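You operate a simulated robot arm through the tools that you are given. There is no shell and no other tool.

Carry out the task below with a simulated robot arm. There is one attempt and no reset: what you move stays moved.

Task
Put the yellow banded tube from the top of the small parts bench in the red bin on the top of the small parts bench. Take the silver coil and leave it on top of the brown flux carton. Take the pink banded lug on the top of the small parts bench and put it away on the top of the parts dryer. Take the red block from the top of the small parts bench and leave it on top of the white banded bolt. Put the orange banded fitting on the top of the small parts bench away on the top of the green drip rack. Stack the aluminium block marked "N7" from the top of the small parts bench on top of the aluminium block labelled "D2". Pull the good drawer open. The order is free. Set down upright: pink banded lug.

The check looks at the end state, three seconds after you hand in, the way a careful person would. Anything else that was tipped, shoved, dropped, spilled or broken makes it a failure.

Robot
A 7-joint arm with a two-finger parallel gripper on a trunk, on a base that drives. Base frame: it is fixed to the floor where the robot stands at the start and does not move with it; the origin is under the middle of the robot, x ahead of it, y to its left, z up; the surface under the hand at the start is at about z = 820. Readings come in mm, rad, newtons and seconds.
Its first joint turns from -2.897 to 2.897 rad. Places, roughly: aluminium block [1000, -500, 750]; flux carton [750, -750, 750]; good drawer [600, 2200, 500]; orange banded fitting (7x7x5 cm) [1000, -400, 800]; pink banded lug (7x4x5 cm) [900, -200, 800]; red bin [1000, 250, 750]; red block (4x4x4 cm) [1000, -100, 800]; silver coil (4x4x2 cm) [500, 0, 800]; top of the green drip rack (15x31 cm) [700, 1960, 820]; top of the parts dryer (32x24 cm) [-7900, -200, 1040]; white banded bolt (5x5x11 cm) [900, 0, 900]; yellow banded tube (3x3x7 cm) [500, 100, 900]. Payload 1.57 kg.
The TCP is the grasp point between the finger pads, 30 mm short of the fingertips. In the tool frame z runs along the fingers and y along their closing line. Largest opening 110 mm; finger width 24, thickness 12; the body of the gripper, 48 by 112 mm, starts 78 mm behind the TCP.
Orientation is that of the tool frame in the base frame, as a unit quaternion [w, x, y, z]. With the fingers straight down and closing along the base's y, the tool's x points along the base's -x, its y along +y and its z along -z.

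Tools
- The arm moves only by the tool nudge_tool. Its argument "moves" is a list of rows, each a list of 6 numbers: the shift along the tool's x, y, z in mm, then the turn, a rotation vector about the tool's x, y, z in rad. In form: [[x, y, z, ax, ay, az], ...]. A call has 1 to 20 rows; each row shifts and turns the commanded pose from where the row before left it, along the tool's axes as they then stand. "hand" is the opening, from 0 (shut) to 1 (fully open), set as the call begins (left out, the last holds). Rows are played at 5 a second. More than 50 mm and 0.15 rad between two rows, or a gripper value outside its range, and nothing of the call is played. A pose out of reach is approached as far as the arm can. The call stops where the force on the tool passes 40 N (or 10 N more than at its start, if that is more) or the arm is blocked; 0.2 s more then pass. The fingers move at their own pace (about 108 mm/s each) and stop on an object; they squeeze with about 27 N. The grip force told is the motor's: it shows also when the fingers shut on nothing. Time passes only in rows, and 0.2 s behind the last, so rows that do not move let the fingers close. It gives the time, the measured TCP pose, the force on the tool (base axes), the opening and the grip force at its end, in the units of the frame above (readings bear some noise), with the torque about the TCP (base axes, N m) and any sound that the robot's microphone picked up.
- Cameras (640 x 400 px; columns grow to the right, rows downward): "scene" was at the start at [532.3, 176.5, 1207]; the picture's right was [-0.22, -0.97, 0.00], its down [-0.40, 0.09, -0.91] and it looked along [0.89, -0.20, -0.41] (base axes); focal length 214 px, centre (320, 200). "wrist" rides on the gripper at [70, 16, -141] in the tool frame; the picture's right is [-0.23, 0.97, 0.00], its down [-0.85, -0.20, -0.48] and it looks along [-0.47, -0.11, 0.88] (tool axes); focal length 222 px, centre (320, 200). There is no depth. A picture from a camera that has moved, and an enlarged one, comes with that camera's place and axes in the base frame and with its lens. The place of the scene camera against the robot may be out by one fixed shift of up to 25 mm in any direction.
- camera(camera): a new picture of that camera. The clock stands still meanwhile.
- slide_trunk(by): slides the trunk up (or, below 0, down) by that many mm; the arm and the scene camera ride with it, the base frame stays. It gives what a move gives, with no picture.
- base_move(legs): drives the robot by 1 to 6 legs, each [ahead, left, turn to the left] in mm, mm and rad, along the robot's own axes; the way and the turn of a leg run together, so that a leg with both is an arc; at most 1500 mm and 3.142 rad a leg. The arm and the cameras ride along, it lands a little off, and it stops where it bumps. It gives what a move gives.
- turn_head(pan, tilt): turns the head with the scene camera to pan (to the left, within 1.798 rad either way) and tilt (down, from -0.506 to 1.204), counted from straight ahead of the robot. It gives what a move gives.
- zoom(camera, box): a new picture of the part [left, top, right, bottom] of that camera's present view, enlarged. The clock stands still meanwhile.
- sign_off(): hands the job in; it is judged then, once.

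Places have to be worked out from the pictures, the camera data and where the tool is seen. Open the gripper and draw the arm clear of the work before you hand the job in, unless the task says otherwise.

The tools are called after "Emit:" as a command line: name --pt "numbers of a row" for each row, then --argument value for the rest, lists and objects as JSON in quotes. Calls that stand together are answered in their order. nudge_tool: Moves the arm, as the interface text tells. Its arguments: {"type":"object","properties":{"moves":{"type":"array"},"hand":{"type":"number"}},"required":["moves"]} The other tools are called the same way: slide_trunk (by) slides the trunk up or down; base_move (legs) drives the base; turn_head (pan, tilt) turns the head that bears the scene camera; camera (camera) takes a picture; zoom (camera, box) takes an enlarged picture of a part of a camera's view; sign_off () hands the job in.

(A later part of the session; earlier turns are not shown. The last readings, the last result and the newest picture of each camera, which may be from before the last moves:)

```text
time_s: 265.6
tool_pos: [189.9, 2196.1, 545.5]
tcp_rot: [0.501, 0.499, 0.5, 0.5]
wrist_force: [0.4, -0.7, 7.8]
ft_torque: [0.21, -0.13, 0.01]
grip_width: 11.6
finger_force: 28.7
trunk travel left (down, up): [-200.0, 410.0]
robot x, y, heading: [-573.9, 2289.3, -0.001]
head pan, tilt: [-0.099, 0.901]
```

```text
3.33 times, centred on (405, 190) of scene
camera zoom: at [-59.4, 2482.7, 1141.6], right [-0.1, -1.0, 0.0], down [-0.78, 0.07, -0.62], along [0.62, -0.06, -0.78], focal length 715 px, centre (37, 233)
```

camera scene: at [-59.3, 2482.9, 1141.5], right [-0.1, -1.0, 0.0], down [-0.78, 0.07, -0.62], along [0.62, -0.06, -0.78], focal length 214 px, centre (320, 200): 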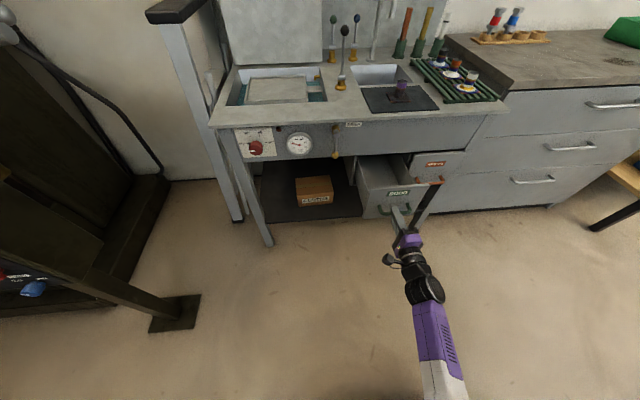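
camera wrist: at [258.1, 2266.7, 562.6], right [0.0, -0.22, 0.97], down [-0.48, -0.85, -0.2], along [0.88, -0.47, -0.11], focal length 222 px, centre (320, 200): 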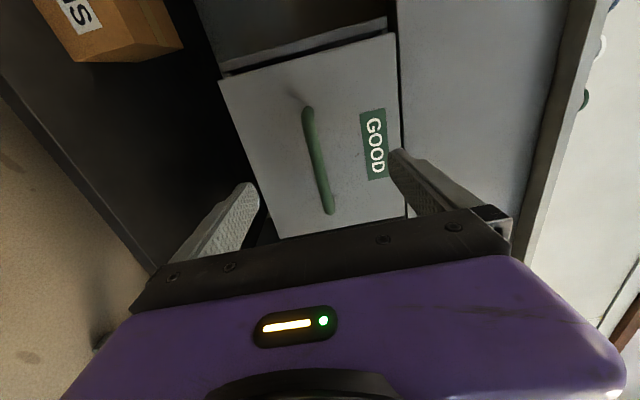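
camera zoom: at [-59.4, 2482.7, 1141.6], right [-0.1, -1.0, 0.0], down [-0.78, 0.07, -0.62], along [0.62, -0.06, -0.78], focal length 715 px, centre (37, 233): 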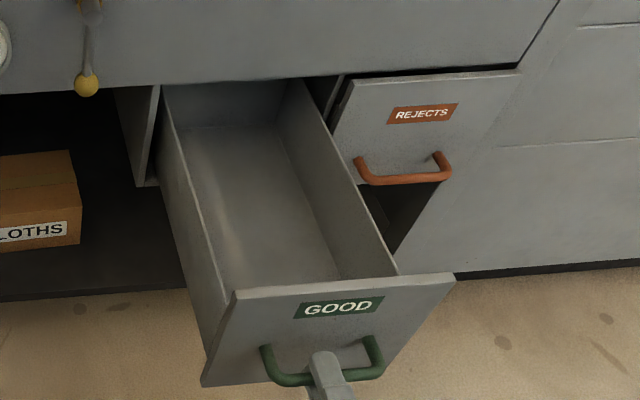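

Open ~257 mm with the drawer's rear wall almost at the cabinet face. That is well open; I release and back away.

Emit:
nudge_tool --pt "0 0 0 0 0 0" --pt "0 0 0 0 0 0" --pt "0 0 0 0 0 0" --hand 0.6

Emit:
nudge_tool --pt "0 0 -20 0 0 0" --pt "0 0 -25 0 0 0" --pt "0 0 -25 0 0 0" --pt "0 0 0 0 0 0"

Emit:
base_move --legs '[[-150, 0, 0]]'

Emit:
camera --camera "scene"

Emit:
camera --camera "wrist"

```text
time_s: 266.4
tool_pos: [189.8, 2195.9, 544.8]
tcp_rot: [0.501, 0.5, 0.5, 0.499]
wrist_force: [0.4, -0.9, 0.0]
ft_torque: [0.0, 0.0, -0.02]
grip_width: 66.0
finger_force: 0.1
trunk travel left (down, up): [-200.0, 410.0]
robot x, y, heading: [-575.1, 2292.5, 0.004]
head pan, tilt: [-0.099, 0.901]
```

```text
time_s: 267.4
tool_pos: [122.5, 2198.5, 544.7]
tcp_rot: [0.501, 0.499, 0.501, 0.499]
wrist_force: [0.4, -0.8, -0.2]
ft_torque: [0.01, -0.01, 0.01]
grip_width: 66.4
finger_force: 0.1
trunk travel left (down, up): [-200.0, 410.0]
robot x, y, heading: [-573.5, 2291.5, 0.002]
head pan, tilt: [-0.099, 0.901]
```

```text
time_s: 268.8
tool_pos: [-31.7, 2195.8, 544.4]
tcp_rot: [0.502, 0.5, 0.5, 0.498]
wrist_force: [0.1, -0.6, 0.0]
ft_torque: [-0.02, 0.03, 0.01]
grip_width: 65.9
finger_force: 0.0
trunk travel left (down, up): [-200.0, 410.0]
robot x, y, heading: [-730.6, 2290.1, -0.001]
head pan, tilt: [-0.099, 0.901]
```

```text
taken
camera scene: at [-212.1, 2481.9, 1141.5], right [-0.1, -1.0, 0.0], down [-0.78, 0.08, -0.62], along [0.62, -0.06, -0.78], focal length 214 px, centre (320, 200)
```

scene: 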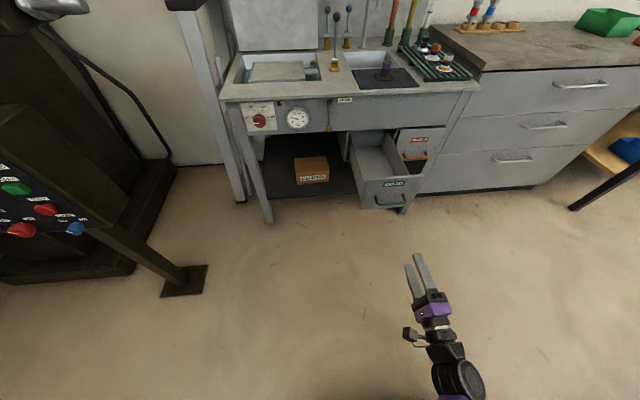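

```text
taken
camera wrist: at [-171.8, 2267.7, 560.0], right [0.0, -0.22, 0.97], down [-0.48, -0.85, -0.2], along [0.88, -0.47, -0.11], focal length 222 px, centre (320, 200)
```

wrist: 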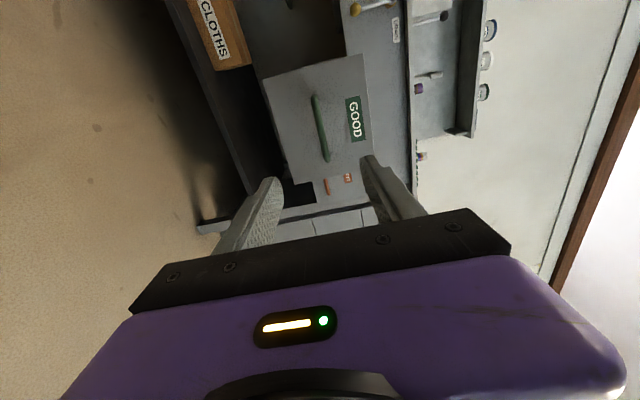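

The drawer stays open. Now restore the hand to pointing down: raise the trunk, pitch back, yaw back.

Emit:
slide_trunk --by 300

Emit:
nudge_tool --pt "0 0 0 0.14 0 0" --pt "0 0 0 0.14 0 0" --pt "0 0 0 0.14 0 0" --pt "0 0 0 0.14 0 0" --pt "0 0 0 0.14 0 0" --pt "0 0 0 0.14 0 0" --pt "0 0 0 0.14 0 0" --pt "0 0 0 0.14 0 0" --pt "0 0 0 0.14 0 0" --pt "0 0 0 0.14 0 0" --pt "0 0 0 0.17 0 0" --pt "0 0 0 0 0 0"

```text
time_s: 271.8
tool_pos: [-31.1, 2196.1, 844.1]
tcp_rot: [0.502, 0.499, 0.501, 0.498]
wrist_force: [-0.4, 0.9, 0.4]
ft_torque: [0.0, 0.0, -0.01]
grip_width: 66.1
finger_force: 0.1
trunk travel left (down, up): [-500.0, 110.0]
robot x, y, heading: [-729.9, 2290.3, 0.009]
head pan, tilt: [-0.099, 0.901]
```

```text
refused: row 11 steps farther than a row can; nothing moved
```

Emit:
nudge_tool --pt "0 0 0 0.143 0 0" --pt "0 0 0 0.143 0 0" --pt "0 0 0 0.143 0 0" --pt "0 0 0 0.143 0 0" --pt "0 0 0 0.143 0 0" --pt "0 0 0 0.143 0 0" --pt "0 0 0 0.143 0 0" --pt "0 0 0 0.143 0 0" --pt "0 0 0 0.143 0 0" --pt "0 0 0 0.143 0 0" --pt "0 0 0 0.141 0 0" --pt "0 0 0 0 0 0"

Emit:
nudge_tool --pt "0 0 0 0 0 -0.143" --pt "0 0 0 0 0 -0.143" --pt "0 0 0 0 0 -0.143" --pt "0 0 0 0 0 -0.143" --pt "0 0 0 0 0 -0.143" --pt "0 0 0 0 0 -0.143" --pt "0 0 0 0 0 -0.143" --pt "0 0 0 0 0 -0.143" --pt "0 0 0 0 0 -0.143" --pt "0 0 0 0 0 -0.143" --pt "0 0 0 0 0 -0.143" --pt "0 0 0 0 0 0"

Emit:
turn_head --pan -1.2 --tilt 0.4

Emit:
camera --camera "scene"

```text
time_s: 274.4
tool_pos: [-30.7, 2196.1, 844.5]
tcp_rot: [0.035, 0.708, 0.705, 0.032]
wrist_force: [-0.1, -0.7, 0.7]
ft_torque: [0.02, 0.05, 0.01]
grip_width: 65.9
finger_force: 0.1
out of reach, approached as far as the arm can: row 11
trunk travel left (down, up): [-500.0, 110.0]
robot x, y, heading: [-732.9, 2289.2, 0.004]
head pan, tilt: [-0.099, 0.901]
```

```text
time_s: 277.0
tool_pos: [-31.6, 2197.4, 844.4]
tcp_rot: [0.049, 0.0, 0.999, -0.002]
wrist_force: [0.3, -0.3, -0.2]
ft_torque: [-0.01, 0.0, 0.02]
grip_width: 65.7
finger_force: 0.1
trunk travel left (down, up): [-500.0, 110.0]
robot x, y, heading: [-728.5, 2290.8, 0.002]
head pan, tilt: [-0.099, 0.901]
```

```text
time_s: 278.3
tool_pos: [-30.7, 2195.6, 843.7]
tcp_rot: [0.048, 0.001, 0.999, -0.001]
wrist_force: [0.0, 0.3, 0.2]
ft_torque: [0.05, 0.0, 0.0]
grip_width: 66.0
finger_force: 0.0
trunk travel left (down, up): [-500.0, 110.0]
robot x, y, heading: [-728.0, 2292.3, 0.004]
head pan, tilt: [-1.201, 0.4]
```

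```text
taken
camera scene: at [-253.4, 2402.9, 1484.5], right [-0.93, -0.36, 0.0], down [-0.14, 0.36, -0.92], along [0.34, -0.86, -0.39], focal length 214 px, centre (320, 200)
```

scene: 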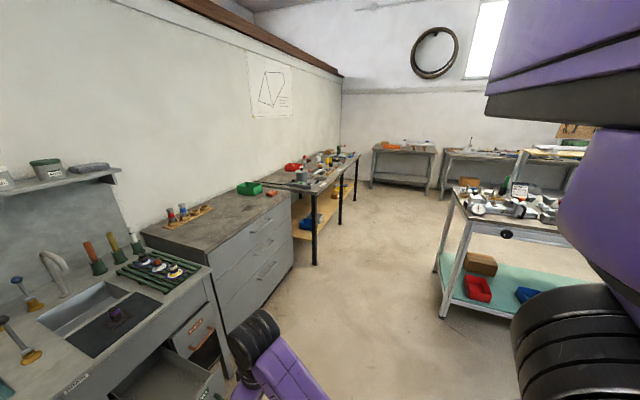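

The last bit of pitch was refused because the arm is folded tightly. I move the hand up/forward into a roomier pose and finish levelling.

Emit:
nudge_tool --pt "-30 0 -30 0 0 0" --pt "-30 0 -30 0 0 0" --pt "-30 0 -30 0 0 0" --pt "-20 0 -35 0 0 0" --pt "0 0 -35 0 0.049 0" --pt "0 0 -35 0 0.049 0" --pt "0 0 0 0 0 0"

```text
time_s: 279.9
tool_pos: [27.1, 2176.7, 1012.6]
tcp_rot: [0.023, 0.005, 0.999, -0.033]
wrist_force: [-0.6, 0.3, 0.4]
ft_torque: [0.02, 0.0, 0.0]
grip_width: 66.0
finger_force: 0.1
out of reach, approached as far as the arm can: row 1, 2, 3
trunk travel left (down, up): [-500.0, 110.0]
robot x, y, heading: [-732.0, 2290.0, 0.005]
head pan, tilt: [-1.201, 0.4]
```

Emit:
nudge_tool --pt "-20 0 0 0 0 0" --pt "-20 0 0 -0.033 0.023 0" --pt "-20 0 0 -0.033 0.023 -0.01" --pt "0 0 0 0 0 0"

Emit:
turn_head --pan -0.3 --tilt 0.6

Emit:
camera --camera "scene"

```text
time_s: 280.9
tool_pos: [87.6, 2177.0, 1017.3]
tcp_rot: [0.0, -0.001, 1.0, 0.001]
wrist_force: [-0.8, 0.1, -0.3]
ft_torque: [0.02, -0.03, 0.0]
grip_width: 66.0
finger_force: 0.0
trunk travel left (down, up): [-500.0, 110.0]
robot x, y, heading: [-729.2, 2289.7, 0.0]
head pan, tilt: [-1.201, 0.4]
```

```text
time_s: 282.1
tool_pos: [87.6, 2177.1, 1016.7]
tcp_rot: [0.0, -0.002, 1.0, 0.0]
wrist_force: [0.2, -0.3, 0.4]
ft_torque: [-0.02, 0.0, 0.02]
grip_width: 65.9
finger_force: 0.1
trunk travel left (down, up): [-500.0, 110.0]
robot x, y, heading: [-729.8, 2294.6, 0.004]
head pan, tilt: [-0.3, 0.6]
```

```text
taken
camera scene: at [-202.7, 2463.2, 1466.3], right [-0.29, -0.96, 0.0], down [-0.54, 0.17, -0.83], along [0.79, -0.24, -0.56], focal length 214 px, centre (320, 200)
```

scene: 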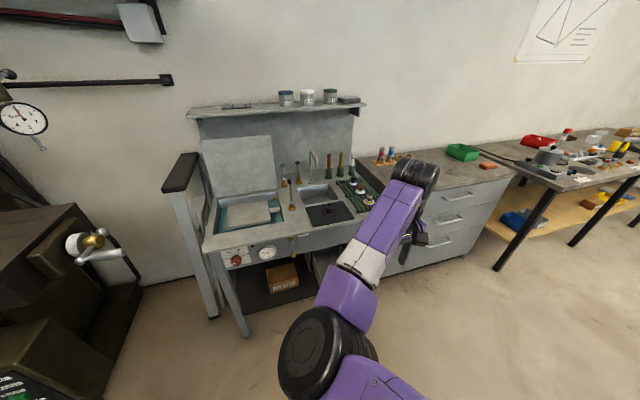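

The hand is level again (elbow back on the left). Now drive back to the small-parts bench in legs, keeping clear of the table, with the trunk raised.

Emit:
slide_trunk --by 100

Emit:
base_move --legs '[[0, -790, 0], [430, 0, 0], [0, -800, 0]]'

Emit:
turn_head --pan 0.3 --tilt 0.8

Emit:
camera --camera "scene"

Emit:
camera --camera "wrist"

```text
time_s: 283.5
tool_pos: [86.4, 2177.7, 1117.1]
tcp_rot: [0.001, -0.002, 1.0, 0.0]
wrist_force: [1.1, 0.4, -0.3]
ft_torque: [-0.01, -0.01, -0.03]
grip_width: 65.9
finger_force: 0.1
trunk travel left (down, up): [-600.0, 10.0]
robot x, y, heading: [-728.6, 2291.1, 0.004]
head pan, tilt: [-0.3, 0.6]
```

```text
time_s: 293.9
tool_pos: [530.6, 583.5, 1117.1]
tcp_rot: [0.001, 0.0, 1.0, 0.0]
wrist_force: [-0.7, -1.0, 0.8]
ft_torque: [0.0, -0.01, 0.01]
grip_width: 66.0
finger_force: 0.0
trunk travel left (down, up): [-600.0, 10.0]
robot x, y, heading: [-287.4, 700.2, 0.0]
head pan, tilt: [-0.3, 0.6]
```

```text
time_s: 294.9
tool_pos: [530.4, 584.9, 1116.3]
tcp_rot: [0.001, -0.001, 1.0, 0.0]
wrist_force: [-0.3, -0.1, 0.2]
ft_torque: [0.01, 0.0, 0.02]
grip_width: 66.1
finger_force: 0.1
trunk travel left (down, up): [-600.0, 10.0]
robot x, y, heading: [-283.2, 696.8, 0.003]
head pan, tilt: [0.3, 0.799]
```

```text
taken
camera scene: at [233.4, 920.6, 1549.4], right [0.3, -0.95, 0.0], down [-0.68, -0.21, -0.7], along [0.67, 0.21, -0.72], focal length 214 px, centre (320, 200)
```

scene: 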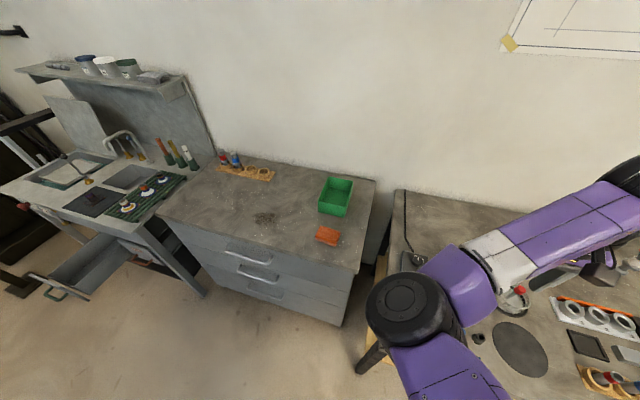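

```text
taken
camera wrist: at [460.7, 601.3, 1257.9], right [0.23, 0.97, 0.0], down [0.86, -0.2, 0.48], along [0.47, -0.11, -0.88], focal length 222 px, centre (320, 200)
```

wrist: 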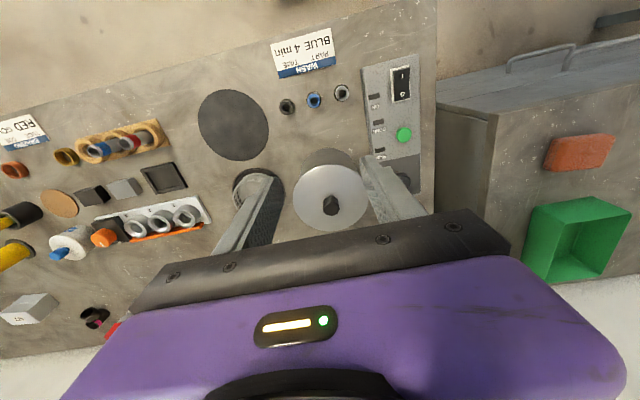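

Drawer stays open. Continue: right 780, ahead 295, then lower the trunk for the lug.

Emit:
base_move --legs '[[0, -780, 0], [290, 0, 0]]'

Emit:
slide_trunk --by -100

Emit:
camera --camera "wrist"

Emit:
camera --camera "scene"

```text
time_s: 300.6
tool_pos: [832.6, -161.4, 1117.0]
tcp_rot: [0.001, -0.01, 1.0, 0.0]
wrist_force: [0.1, -0.1, -0.8]
ft_torque: [-0.02, -0.03, 0.01]
grip_width: 65.9
finger_force: 0.1
trunk travel left (down, up): [-600.0, 10.0]
robot x, y, heading: [14.6, -61.0, 0.021]
head pan, tilt: [0.3, 0.799]
```

```text
time_s: 302.0
tool_pos: [832.0, -161.3, 1016.5]
tcp_rot: [0.001, -0.01, 1.0, 0.0]
wrist_force: [-0.5, 0.6, -0.5]
ft_torque: [0.02, 0.0, -0.01]
grip_width: 65.7
finger_force: 0.0
trunk travel left (down, up): [-500.0, 110.0]
robot x, y, heading: [13.4, -62.2, 0.022]
head pan, tilt: [0.3, 0.799]
```

```text
taken
camera wrist: at [762.9, -145.0, 1157.9], right [0.21, 0.98, 0.0], down [0.86, -0.18, 0.48], along [0.47, -0.1, -0.88], focal length 222 px, centre (320, 200)
```

wrist: 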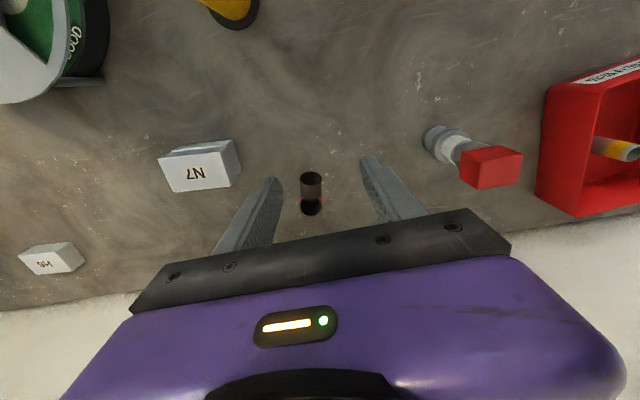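

```text
taken
camera scene: at [529.4, 169.7, 1449.4], right [0.32, -0.95, 0.0], down [-0.68, -0.23, -0.7], along [0.66, 0.22, -0.72], focal length 214 px, centre (320, 200)
```

scene: 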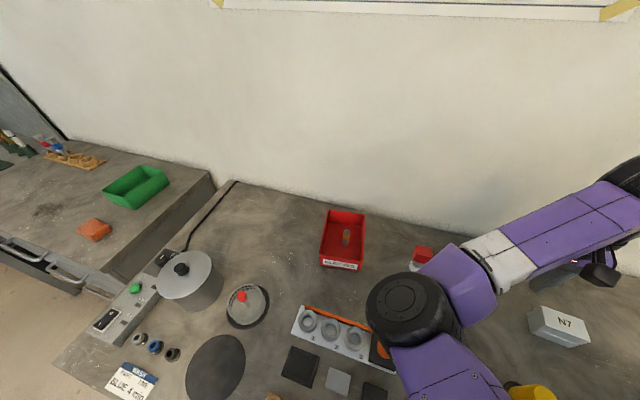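

Lug at about (922,-192). Approach and look closer.

Emit:
nudge_tool --pt "-35 -15 0 0 0 0.02" --pt "-35 -15 0 0 0 0" --pt "0 0 35 0 0 0" --pt "0 0 30 0 0 0" --pt "0 0 0 0 0 0"

Emit:
camera --camera "wrist"

Emit:
zoom --camera "wrist" --box '[200, 80, 440, 230]'

```text
time_s: 303.2
tool_pos: [903.7, -191.3, 951.2]
tcp_rot: [-0.001, -0.001, 1.0, 0.0]
wrist_force: [0.5, 0.5, -0.4]
ft_torque: [0.0, -0.03, 0.01]
grip_width: 66.2
finger_force: 0.0
trunk travel left (down, up): [-500.0, 110.0]
robot x, y, heading: [14.0, -61.0, 0.021]
head pan, tilt: [0.3, 0.799]
```

```text
taken
camera wrist: at [834.8, -174.5, 1092.9], right [0.23, 0.97, 0.0], down [0.85, -0.2, 0.48], along [0.47, -0.11, -0.88], focal length 222 px, centre (320, 200)
```

wrist: 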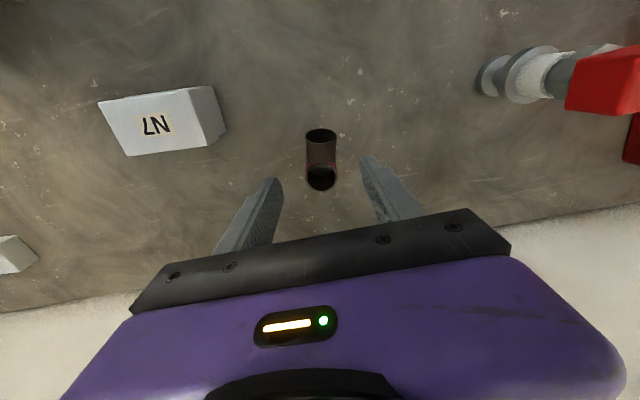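

```text
2.67 times, centred on (320, 155) of wrist
camera zoom: at [834.8, -174.5, 1092.9], right [0.23, 0.97, 0.0], down [0.85, -0.2, 0.48], along [0.47, -0.11, -0.88], focal length 592 px, centre (320, 320)
```

zoom: 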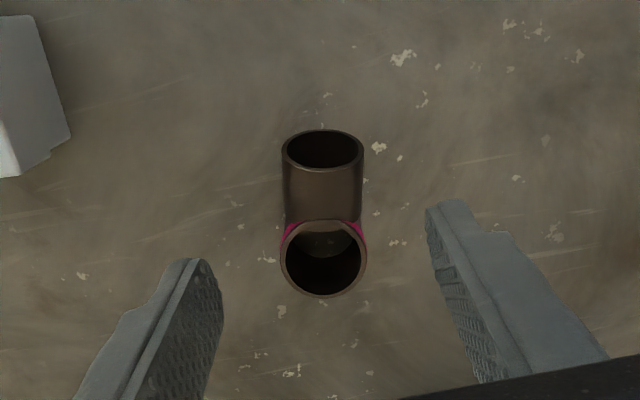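

The lug is a tee: vertical tube centre (931,-196), top z≈862, with its side branch pointing toward -x and slightly +y (13°). I align position and yaw with the branch, then descend to check.

Emit:
nudge_tool --pt "-20 -4 0 0 0 0.117" --pt "0 0 30 0 0 0.116" --pt "0 0 30 0 0 0" --pt "0 0 0 0 0 0"

Emit:
camera --camera "wrist"

Emit:
zoom --camera "wrist" --box '[200, 80, 440, 230]'

```text
time_s: 304.2
tool_pos: [923.8, -195.0, 890.6]
tcp_rot: [0.001, 0.116, 0.993, 0.0]
wrist_force: [0.0, -0.2, -0.8]
ft_torque: [0.0, -0.02, -0.02]
grip_width: 66.1
finger_force: 0.0
trunk travel left (down, up): [-500.0, 110.0]
robot x, y, heading: [13.5, -66.7, 0.019]
head pan, tilt: [0.3, 0.799]
```

```text
taken
camera wrist: at [859.7, -161.6, 1031.9], right [0.45, 0.9, 0.0], down [0.79, -0.39, 0.48], along [0.43, -0.21, -0.88], focal length 222 px, centre (320, 200)
```

wrist: 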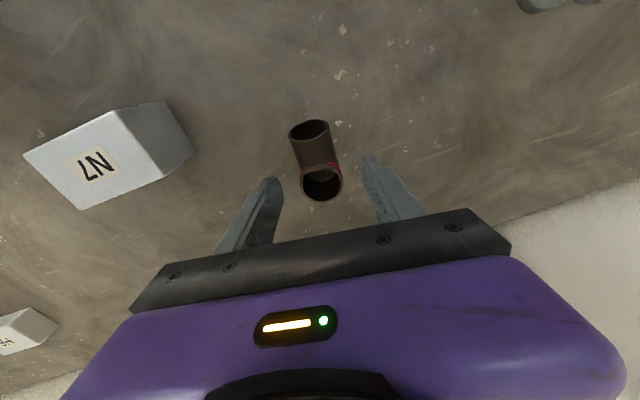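

```text
2.67 times, centred on (320, 155) of wrist
camera zoom: at [859.7, -161.6, 1031.9], right [0.45, 0.9, 0.0], down [0.79, -0.39, 0.48], along [0.43, -0.21, -0.88], focal length 592 px, centre (320, 320)
```

zoom: 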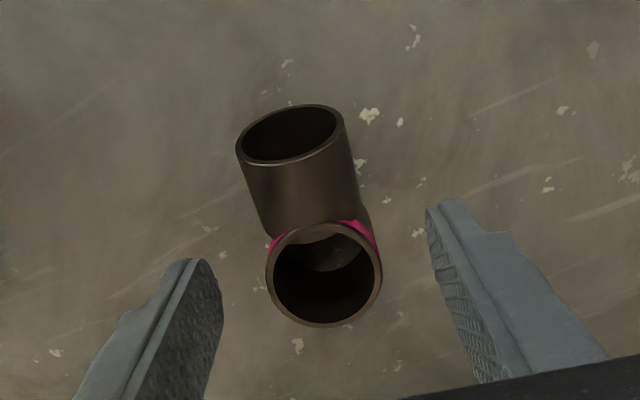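

Aligned as intended. Descend 34 mm and close.

Emit:
nudge_tool --pt "0 0 17 0 0 0" --pt "0 0 17 0 0 0" --pt "0 0 0 0 0 0"

Emit:
nudge_tool --pt "0 0 0 0 0 0" --pt "0 0 0 0 0 0" --pt "0 0 0 0 0 0" --hand 0

Emit:
zoom --camera "wrist" --box '[200, 80, 440, 230]'

```text
time_s: 305.0
tool_pos: [923.7, -193.1, 857.5]
tcp_rot: [0.001, 0.116, 0.993, 0.0]
wrist_force: [-0.7, -0.4, 0.3]
ft_torque: [0.0, 0.02, 0.02]
grip_width: 65.8
finger_force: 0.0
trunk travel left (down, up): [-500.0, 110.0]
robot x, y, heading: [13.3, -64.5, 0.019]
head pan, tilt: [0.3, 0.799]
```

```text
time_s: 305.8
tool_pos: [923.7, -195.2, 858.2]
tcp_rot: [0.0, 0.115, 0.993, -0.001]
wrist_force: [-0.4, -1.0, -0.8]
ft_torque: [-0.01, -0.05, -0.02]
grip_width: 35.9
finger_force: 27.1
trunk travel left (down, up): [-500.0, 110.0]
robot x, y, heading: [13.6, -66.2, 0.027]
head pan, tilt: [0.3, 0.799]
```

```text
2.67 times, centred on (320, 155) of wrist
camera zoom: at [859.3, -161.6, 998.9], right [0.45, 0.9, 0.0], down [0.79, -0.39, 0.48], along [0.43, -0.21, -0.88], focal length 592 px, centre (320, 320)
```

zoom: 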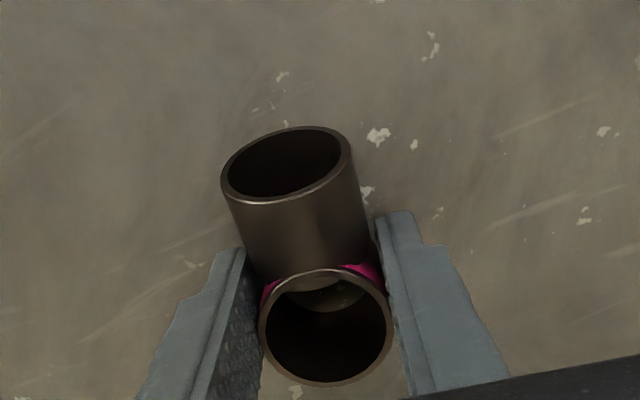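

Lug gripped (36 mm). Lift.

Emit:
nudge_tool --pt "0 0 -15 0 0 0" --pt "0 0 -35 0 0 0" --pt "0 0 -45 0 0 0" --pt "0 0 -45 0 0 0" --pt "0 0 -45 0 0 -0.116" --pt "0 0 0 0 0 -0.117" --pt "0 0 0 0 0 0"

Emit:
camera --camera "wrist"

Emit:
turn_head --pan -0.2 --tilt 0.7

Emit:
camera --camera "scene"

```text
time_s: 307.4
tool_pos: [920.9, -194.0, 1040.6]
tcp_rot: [0.0, -0.001, 1.0, 0.0]
wrist_force: [0.6, -0.3, -1.1]
ft_torque: [0.02, 0.01, 0.0]
grip_width: 35.6
finger_force: 26.8
trunk travel left (down, up): [-500.0, 110.0]
robot x, y, heading: [12.7, -62.3, 0.02]
head pan, tilt: [0.3, 0.799]
```

```text
taken
camera wrist: at [852.7, -176.5, 1182.3], right [0.23, 0.97, 0.0], down [0.86, -0.2, 0.48], along [0.47, -0.11, -0.88], focal length 222 px, centre (320, 200)
```

wrist: 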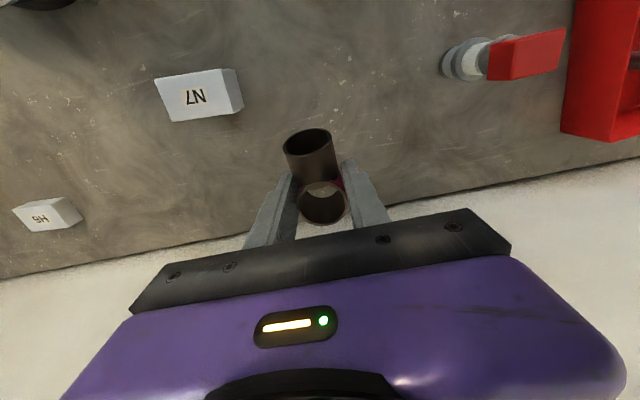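

```text
time_s: 308.3
tool_pos: [922.8, -194.4, 1041.3]
tcp_rot: [0.0, -0.001, 1.0, 0.001]
wrist_force: [-0.2, 0.9, -0.8]
ft_torque: [0.0, 0.01, -0.03]
grip_width: 35.8
finger_force: 27.5
trunk travel left (down, up): [-500.0, 110.0]
robot x, y, heading: [18.3, -61.4, 0.02]
head pan, tilt: [-0.201, 0.7]
```

```text
taken
camera scene: at [536.5, 129.1, 1457.6], right [-0.18, -0.98, 0.0], down [-0.63, 0.11, -0.76], along [0.75, -0.14, -0.64], focal length 214 px, centre (320, 200)
```

scene: 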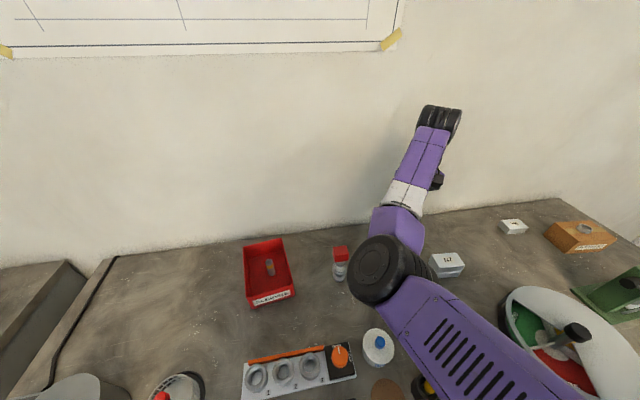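

Lug secured. I retract the hand, raise the trunk, back off and look around to find the way to the parts dryer about 8 m behind.

Emit:
nudge_tool --pt "40 0 0 0 0 0" --pt "40 0 0 0 0 0" --pt "40 0 0 0 0 0" --pt "40 0 0 0 0 0" --pt "0 0 0 0 0 0"

Emit:
slide_trunk --by 100

Emit:
base_move --legs '[[-300, 0, -0.02]]'

Emit:
turn_head --pan -1.75 --tilt 0.35

Emit:
camera --camera "scene"

Emit:
turn_head --pan 1.75 --tilt 0.35

Emit:
camera --camera "scene"

```text
time_s: 309.5
tool_pos: [762.3, -192.7, 1040.7]
tcp_rot: [0.0, -0.001, 1.0, 0.0]
wrist_force: [0.1, -0.1, -1.3]
ft_torque: [0.01, -0.03, 0.02]
grip_width: 35.7
finger_force: 27.2
trunk travel left (down, up): [-500.0, 110.0]
robot x, y, heading: [13.7, -63.8, 0.02]
head pan, tilt: [-0.201, 0.7]
```

```text
time_s: 310.8
tool_pos: [762.2, -194.4, 1140.0]
tcp_rot: [0.0, -0.001, 1.0, 0.0]
wrist_force: [-0.4, 0.4, -1.0]
ft_torque: [0.01, -0.04, -0.03]
grip_width: 35.8
finger_force: 26.7
trunk travel left (down, up): [-600.0, 10.0]
robot x, y, heading: [15.4, -62.4, 0.021]
head pan, tilt: [-0.201, 0.7]
```

```text
time_s: 312.9
tool_pos: [459.6, -207.2, 1140.5]
tcp_rot: [0.0, 0.005, 1.0, 0.0]
wrist_force: [0.6, -0.2, -1.2]
ft_torque: [-0.01, 0.03, 0.0]
grip_width: 35.5
finger_force: 27.1
trunk travel left (down, up): [-600.0, 10.0]
robot x, y, heading: [-291.3, -66.1, 0.012]
head pan, tilt: [-0.201, 0.7]
```

```text
time_s: 314.5
tool_pos: [458.3, -207.3, 1141.0]
tcp_rot: [0.0, 0.005, 1.0, 0.0]
wrist_force: [0.3, 0.7, -0.8]
ft_torque: [-0.02, -0.01, -0.02]
grip_width: 35.6
finger_force: 27.4
trunk travel left (down, up): [-600.0, 10.0]
robot x, y, heading: [-288.6, -61.2, 0.004]
head pan, tilt: [-1.751, 0.351]
```

```text
taken
camera scene: at [136.9, 42.8, 1589.0], right [-0.99, 0.17, 0.0], down [0.06, 0.34, -0.94], along [-0.16, -0.93, -0.34], focal length 214 px, centre (320, 200)
```

scene: 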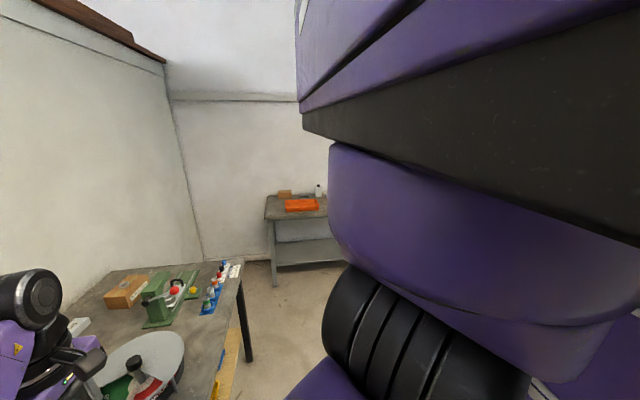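

```text
time_s: 317.4
tool_pos: [458.2, -207.4, 1139.7]
tcp_rot: [0.0, 0.004, 1.0, 0.0]
wrist_force: [-0.2, -0.9, -0.6]
ft_torque: [0.02, -0.03, -0.03]
grip_width: 35.7
finger_force: 27.6
trunk travel left (down, up): [-600.0, 10.0]
robot x, y, heading: [-286.1, -62.2, 0.01]
head pan, tilt: [1.751, 0.351]
```

```text
taken
camera scene: at [135.2, 226.1, 1589.0], right [0.98, 0.19, 0.0], down [0.06, -0.34, -0.94], along [-0.18, 0.92, -0.34], focal length 214 px, centre (320, 200)
```

scene: 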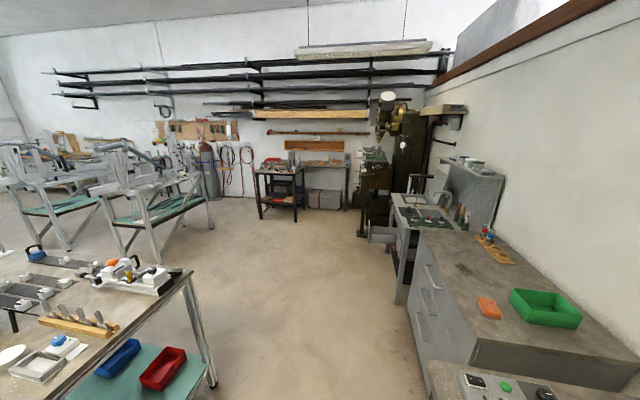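

I need a view toward -x. I centre the base in the lane and turn 90° left (arm then points along the free lane), then look left.

Emit:
base_move --legs '[[130, 0, 0], [0, 0, 1.57]]'

Emit:
turn_head --pan 1.5 --tilt 0.2

Emit:
camera --camera "scene"

Emit:
turn_head --pan 0.6 --tilt 0.3

Emit:
camera --camera "scene"

```text
time_s: 322.6
tool_pos: [-30.6, 682.3, 1140.6]
tcp_rot: [0.0, 0.709, -0.706, 0.0]
wrist_force: [0.0, 0.4, -0.8]
ft_torque: [0.05, 0.01, 0.0]
grip_width: 35.8
finger_force: 27.1
trunk travel left (down, up): [-600.0, 10.0]
robot x, y, heading: [-159.7, -63.9, 1.597]
head pan, tilt: [1.751, 0.351]
```

```text
time_s: 323.4
tool_pos: [-29.8, 683.4, 1141.1]
tcp_rot: [0.0, 0.709, -0.705, 0.0]
wrist_force: [-0.2, 0.6, -0.1]
ft_torque: [0.0, -0.02, 0.0]
grip_width: 35.6
finger_force: 27.1
trunk travel left (down, up): [-600.0, 10.0]
robot x, y, heading: [-155.8, -70.4, 1.601]
head pan, tilt: [1.499, 0.201]
```

```text
taken
camera scene: at [-447.6, 357.7, 1603.0], right [0.04, 1.0, 0.0], down [0.2, -0.01, -0.98], along [-0.98, 0.04, -0.2], focal length 214 px, centre (320, 200)
```

scene: 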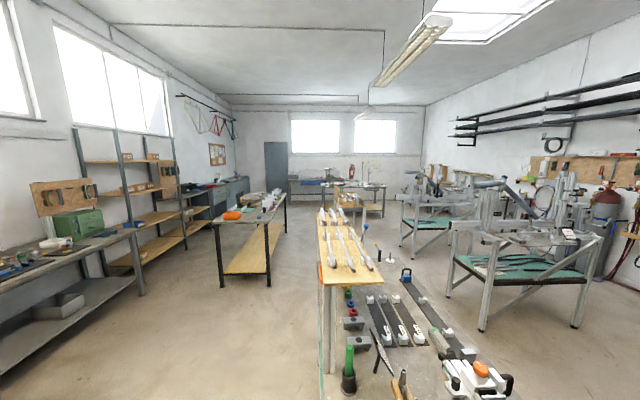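

```text
time_s: 324.6
tool_pos: [-29.6, 682.3, 1140.6]
tcp_rot: [0.0, 0.709, -0.705, 0.0]
wrist_force: [0.4, 0.6, -0.6]
ft_torque: [0.0, 0.0, 0.02]
grip_width: 35.8
finger_force: 27.5
trunk travel left (down, up): [-600.0, 10.0]
robot x, y, heading: [-154.3, -67.1, 1.595]
head pan, tilt: [0.6, 0.3]
```

```text
taken
camera scene: at [-409.3, 429.1, 1593.7], right [0.81, 0.59, 0.0], down [0.17, -0.24, -0.96], along [-0.56, 0.77, -0.3], focal length 214 px, centre (320, 200)
```

scene: 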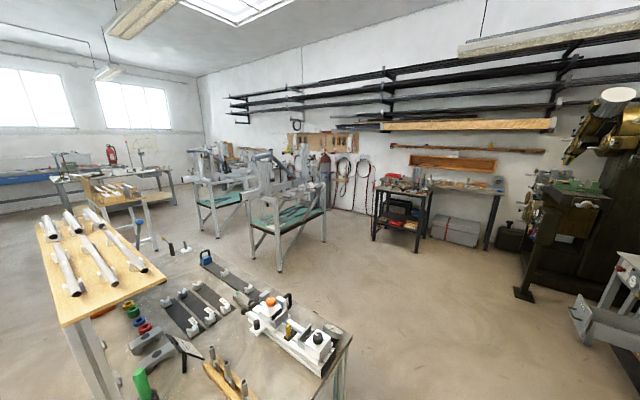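

The view down the room is useful. I zoom toward where the dryer should be (around pixel 295,173 of the earlier view).

Emit:
turn_head --pan 1.5 --tilt 0.2

Emit:
zoom --camera "scene" --box '[180, 120, 420, 270]'

Emit:
zoom --camera "scene" --box '[250, 140, 350, 205]'

Emit:
zoom --camera "scene" --box '[0, 150, 320, 400]'

```text
time_s: 325.8
tool_pos: [-29.8, 682.3, 1139.9]
tcp_rot: [0.0, 0.709, -0.705, 0.0]
wrist_force: [-0.5, 0.4, -1.4]
ft_torque: [0.04, 0.01, -0.01]
grip_width: 35.5
finger_force: 27.0
trunk travel left (down, up): [-600.0, 10.0]
robot x, y, heading: [-165.6, -63.5, 1.6]
head pan, tilt: [1.499, 0.201]
```

```text
2.67 times, centred on (300, 195) of scene
camera zoom: at [-447.6, 357.8, 1603.0], right [0.05, 1.0, 0.0], down [0.2, -0.01, -0.98], along [-0.98, 0.05, -0.2], focal length 572 px, centre (373, 213)
```

zoom: 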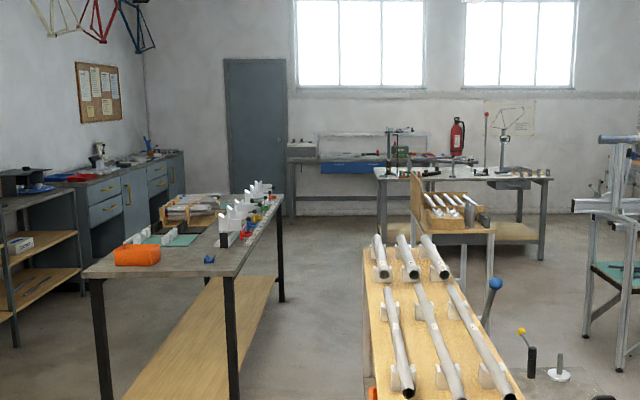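

```text
6.15 times, centred on (300, 172) of scene
camera zoom: at [-447.6, 357.8, 1603.0], right [0.05, 1.0, 0.0], down [0.2, -0.01, -0.98], along [-0.98, 0.05, -0.2], focal length 1320 px, centre (443, 369)
```

zoom: 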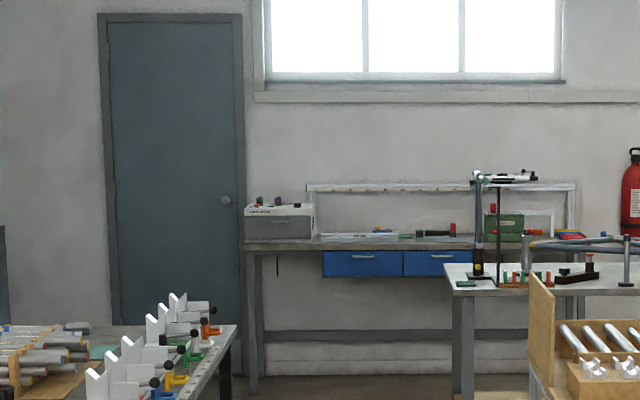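

```text
1.60 times, centred on (160, 275) of scene
camera zoom: at [-447.6, 357.8, 1603.0], right [0.05, 1.0, 0.0], down [0.2, -0.01, -0.98], along [-0.98, 0.05, -0.2], focal length 343 px, centre (576, 80)
```

zoom: 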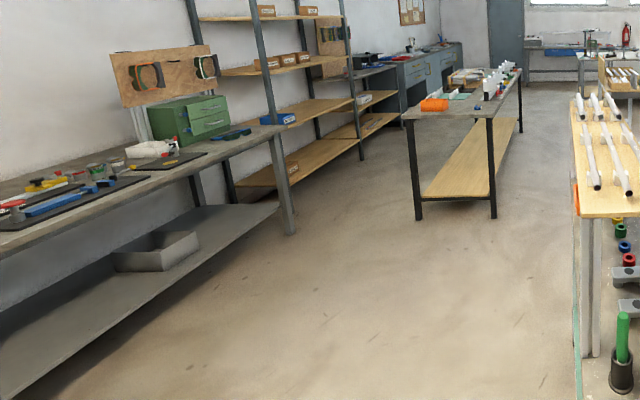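

The dryer is the grey box with lugs on top at the left end of the bench on the back wall. Route: turn to face -x, go to the aisle at y≈-1185, drive along it past the central table, then approach. First turn.

Emit:
base_move --legs '[[0, 0, 1.542]]'

Emit:
turn_head --pan 0.5 --tilt 0.4

Emit:
camera --camera "scene"

Emit:
camera --camera "wrist"

```text
time_s: 329.9
tool_pos: [-906.3, 69.3, 1139.8]
tcp_rot: [0.001, 1.0, -0.001, 0.0]
wrist_force: [-0.2, 0.1, -1.8]
ft_torque: [0.0, -0.01, 0.01]
grip_width: 35.8
finger_force: 26.8
trunk travel left (down, up): [-600.0, 10.0]
robot x, y, heading: [-161.3, -65.1, -3.125]
head pan, tilt: [1.499, 0.201]
```

```text
time_s: 331.2
tool_pos: [-906.0, 68.7, 1139.8]
tcp_rot: [0.0, 1.0, -0.001, -0.001]
wrist_force: [0.6, -0.5, -1.1]
ft_torque: [0.0, -0.01, 0.01]
grip_width: 36.0
finger_force: 26.9
trunk travel left (down, up): [-600.0, 10.0]
robot x, y, heading: [-160.2, -64.8, -3.125]
head pan, tilt: [0.499, 0.4]
```

```text
taken
camera scene: at [-647.5, -321.6, 1584.5], right [-0.49, 0.87, 0.0], down [0.34, 0.19, -0.92], along [-0.8, -0.46, -0.39], focal length 214 px, centre (320, 200)
```

scene: 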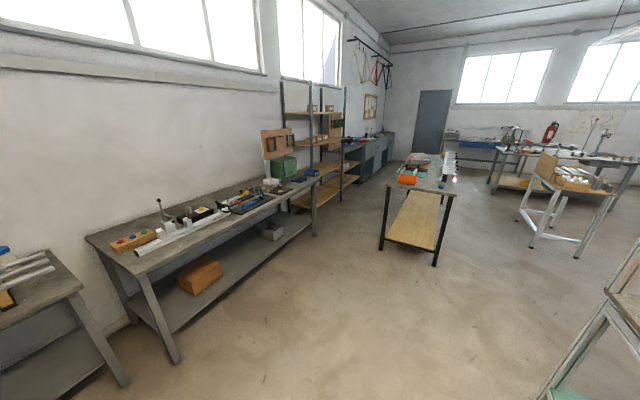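

```text
taken
camera wrist: at [-835.7, 54.2, 1281.9], right [-0.23, -0.97, 0.0], down [-0.85, 0.2, 0.48], along [-0.47, 0.11, -0.88], focal length 222 px, centre (320, 200)
```

wrist: 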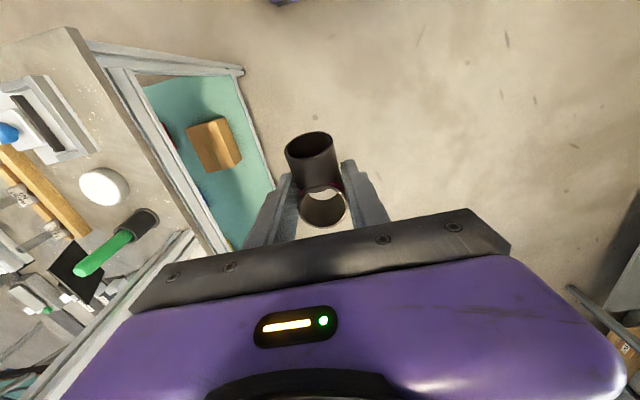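

Aisle confirmed: tables at y≥-760 on the right, benches at y≤-1640 on the left. Move sideways to y≈-1200 first.

Emit:
base_move --legs '[[0, 1135, -0.0166]]'

Emit:
turn_head --pan 0.15 --tilt 0.4

Emit:
camera --camera "scene"

```text
time_s: 337.1
tool_pos: [-882.6, -1084.9, 1140.5]
tcp_rot: [-0.001, 1.0, 0.003, 0.001]
wrist_force: [-0.6, -0.7, -0.9]
ft_torque: [-0.03, 0.0, 0.0]
grip_width: 35.9
finger_force: 26.9
trunk travel left (down, up): [-600.0, 10.0]
robot x, y, heading: [-133.1, -1212.9, -3.122]
head pan, tilt: [0.499, 0.4]
```

```text
time_s: 337.9
tool_pos: [-881.3, -1084.3, 1140.3]
tcp_rot: [-0.001, 1.0, 0.003, 0.0]
wrist_force: [-0.1, -0.1, -2.1]
ft_torque: [-0.02, 0.01, 0.0]
grip_width: 35.7
finger_force: 27.2
trunk travel left (down, up): [-600.0, 10.0]
robot x, y, heading: [-134.2, -1214.4, -3.12]
head pan, tilt: [0.15, 0.4]
```

```text
taken
camera scene: at [-631.4, -1443.1, 1584.5], right [-0.18, 0.98, 0.0], down [0.38, 0.07, -0.92], along [-0.91, -0.16, -0.39], focal length 214 px, centre (320, 200)
```

scene: 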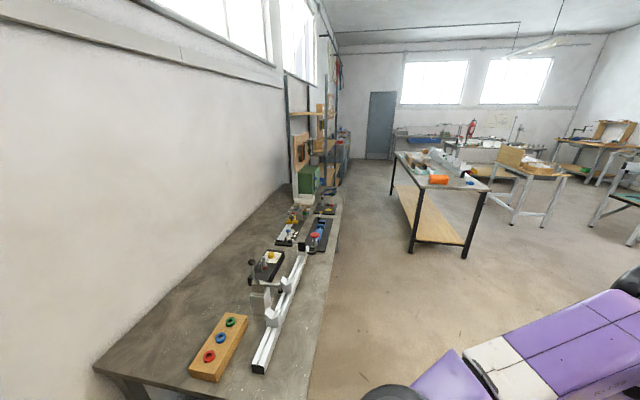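

Correct heading and drive ahead 1500 mm, then check.

Emit:
base_move --legs '[[0, -25, -0.02], [1500, 0, 0]]'

Emit:
turn_head --pan -0.3 --tilt 0.5

Emit:
camera --camera "scene"

```text
time_s: 345.9
tool_pos: [-2407.7, -1013.8, 1140.4]
tcp_rot: [0.0, 1.0, -0.021, 0.0]
wrist_force: [0.2, -0.1, -1.1]
ft_torque: [0.02, -0.02, 0.02]
grip_width: 35.9
finger_force: 26.6
trunk travel left (down, up): [-600.0, 10.0]
robot x, y, heading: [-1667.6, -1175.2, 3.122]
head pan, tilt: [0.15, 0.4]
```

```text
time_s: 346.8
tool_pos: [-2406.2, -1012.6, 1139.4]
tcp_rot: [0.0, 1.0, -0.021, 0.0]
wrist_force: [-0.5, 0.3, -1.2]
ft_torque: [0.01, -0.03, -0.02]
grip_width: 35.5
finger_force: 27.3
trunk travel left (down, up): [-600.0, 10.0]
robot x, y, heading: [-1664.7, -1177.1, 3.123]
head pan, tilt: [-0.3, 0.499]
```

```text
taken
camera scene: at [-2167.5, -1341.5, 1575.4], right [0.32, 0.95, 0.0], down [0.45, -0.15, -0.88], along [-0.83, 0.28, -0.48], focal length 214 px, centre (320, 200)
```

scene: 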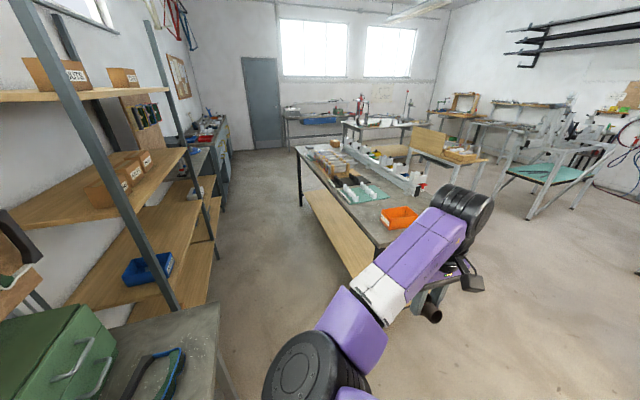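

Room on both sides. Correct heading slightly and continue 1000 mm.

Emit:
base_move --legs '[[0, 0, 0.02], [1000, 0, 0]]'

Emit:
camera --camera "scene"

```text
time_s: 352.3
tool_pos: [-3411.6, -1019.7, 1139.4]
tcp_rot: [0.0, 1.0, -0.013, 0.0]
wrist_force: [0.3, 0.3, 0.2]
ft_torque: [0.01, 0.01, 0.0]
grip_width: 35.8
finger_force: 26.9
trunk travel left (down, up): [-600.0, 10.0]
robot x, y, heading: [-2667.1, -1173.4, 3.135]
head pan, tilt: [-0.3, 0.499]
```

```text
taken
camera scene: at [-3167.7, -1345.0, 1575.4], right [0.3, 0.95, 0.0], down [0.46, -0.14, -0.88], along [-0.84, 0.27, -0.48], focal length 214 px, centre (320, 200)
```

scene: 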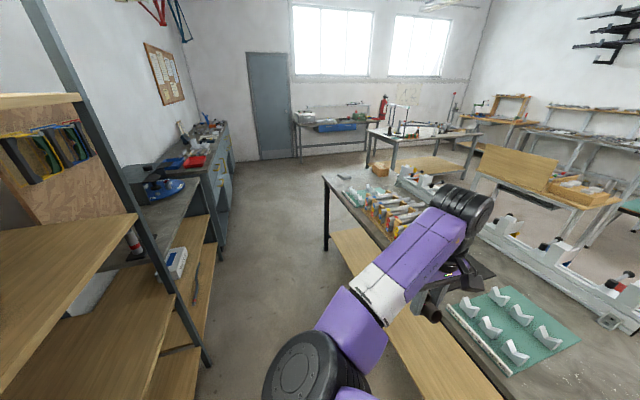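

No contact. Continue in two legs.

Emit:
base_move --legs '[[1200, 15, 0.006], [1200, 0, 0]]'

Emit:
camera --camera "scene"

```text
time_s: 364.0
tool_pos: [-5798.4, -1040.9, 1141.0]
tcp_rot: [0.0, 1.0, -0.007, 0.0]
wrist_force: [-0.1, -0.4, -0.7]
ft_torque: [0.02, 0.01, 0.01]
grip_width: 35.6
finger_force: 27.1
trunk travel left (down, up): [-600.0, 10.0]
robot x, y, heading: [-5050.8, -1181.5, -3.138]
head pan, tilt: [-0.3, 0.499]
```

```text
taken
camera scene: at [-5549.4, -1363.7, 1575.4], right [0.29, 0.96, 0.0], down [0.46, -0.14, -0.88], along [-0.84, 0.26, -0.48], focal length 214 px, centre (320, 200)
```

scene: 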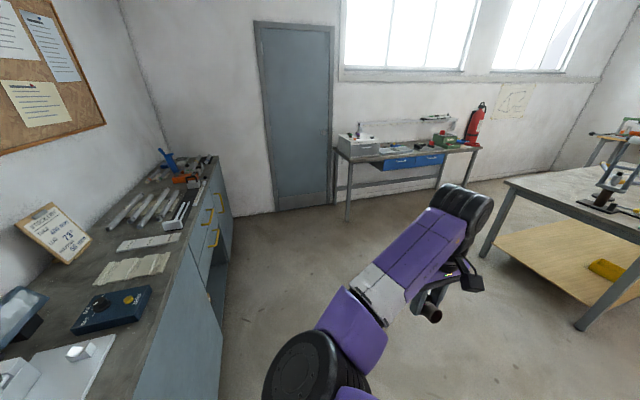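

The dryer is in view on the left end of the back bench. Zoom for details.

Emit:
zoom --camera "scene" --box '[320, 100, 480, 200]'

Emit:
zoom --camera "scene" --box '[330, 115, 400, 165]'

```text
4.00 times, centred on (400, 150) of scene
camera zoom: at [-5549.4, -1363.7, 1575.4], right [0.29, 0.96, 0.0], down [0.46, -0.14, -0.88], along [-0.84, 0.26, -0.48], focal length 858 px, centre (0, 400)
```

zoom: 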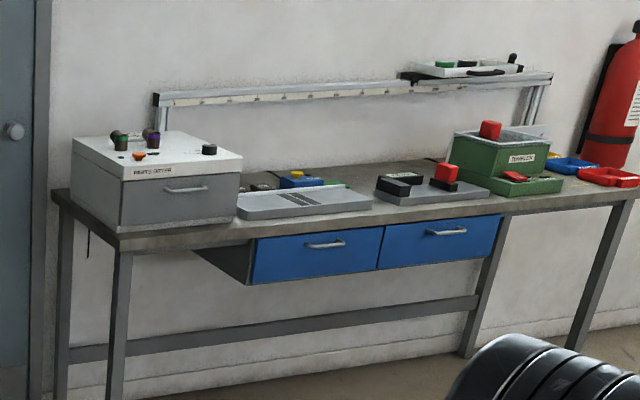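

```text
8.00 times, centred on (365, 140) of scene
camera zoom: at [-5549.4, -1363.7, 1575.4], right [0.29, 0.96, 0.0], down [0.46, -0.14, -0.88], along [-0.84, 0.26, -0.48], focal length 1716 px, centre (-40, 680)
```

zoom: 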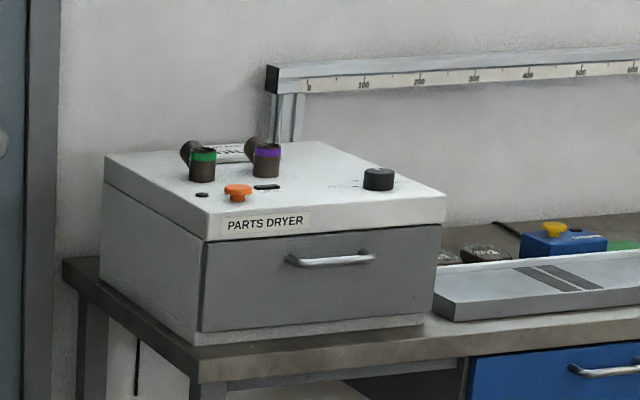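

The dryer top already holds green and purple banded lugs, standing upright like mine. I drive closer.

Emit:
base_move --legs '[[950, -425, 0], [950, -425, 0]]'

Emit:
turn_head --pan 0.0 --tilt 0.6

Emit:
camera --camera "scene"

Emit:
camera --camera "wrist"

```text
time_s: 374.3
tool_pos: [-7698.6, -204.1, 1140.4]
tcp_rot: [-0.001, 1.0, -0.008, 0.001]
wrist_force: [0.1, 0.1, -0.2]
ft_torque: [0.01, -0.03, -0.01]
grip_width: 35.9
finger_force: 26.9
trunk travel left (down, up): [-600.0, 10.0]
robot x, y, heading: [-6954.7, -352.3, -3.14]
head pan, tilt: [-0.3, 0.499]
```

```text
time_s: 375.1
tool_pos: [-7699.3, -204.6, 1141.1]
tcp_rot: [-0.001, 1.0, -0.008, 0.0]
wrist_force: [0.4, -0.7, -1.3]
ft_torque: [-0.02, 0.01, 0.02]
grip_width: 35.8
finger_force: 26.7
trunk travel left (down, up): [-600.0, 10.0]
robot x, y, heading: [-6955.1, -347.5, -3.134]
head pan, tilt: [0.0, 0.6]
```

```text
taken
camera scene: at [-7453.5, -553.9, 1566.3], right [0.0, 1.0, 0.0], down [0.56, 0.0, -0.83], along [-0.83, 0.0, -0.56], focal length 214 px, centre (320, 200)
```

scene: 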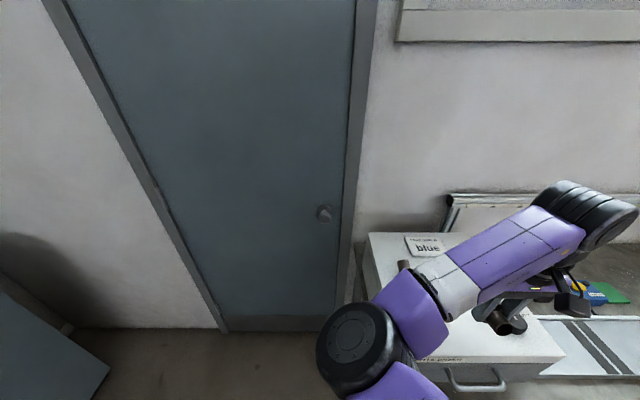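

```text
taken
camera wrist: at [-7629.3, -220.1, 1281.9], right [-0.24, -0.97, 0.0], down [-0.85, 0.21, 0.48], along [-0.46, 0.12, -0.88], focal length 222 px, centre (320, 200)
```

wrist: 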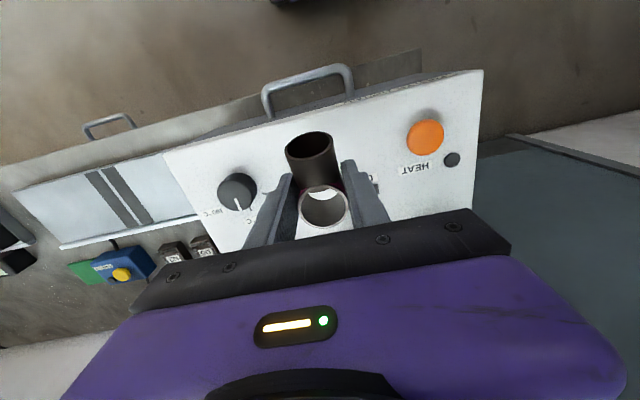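

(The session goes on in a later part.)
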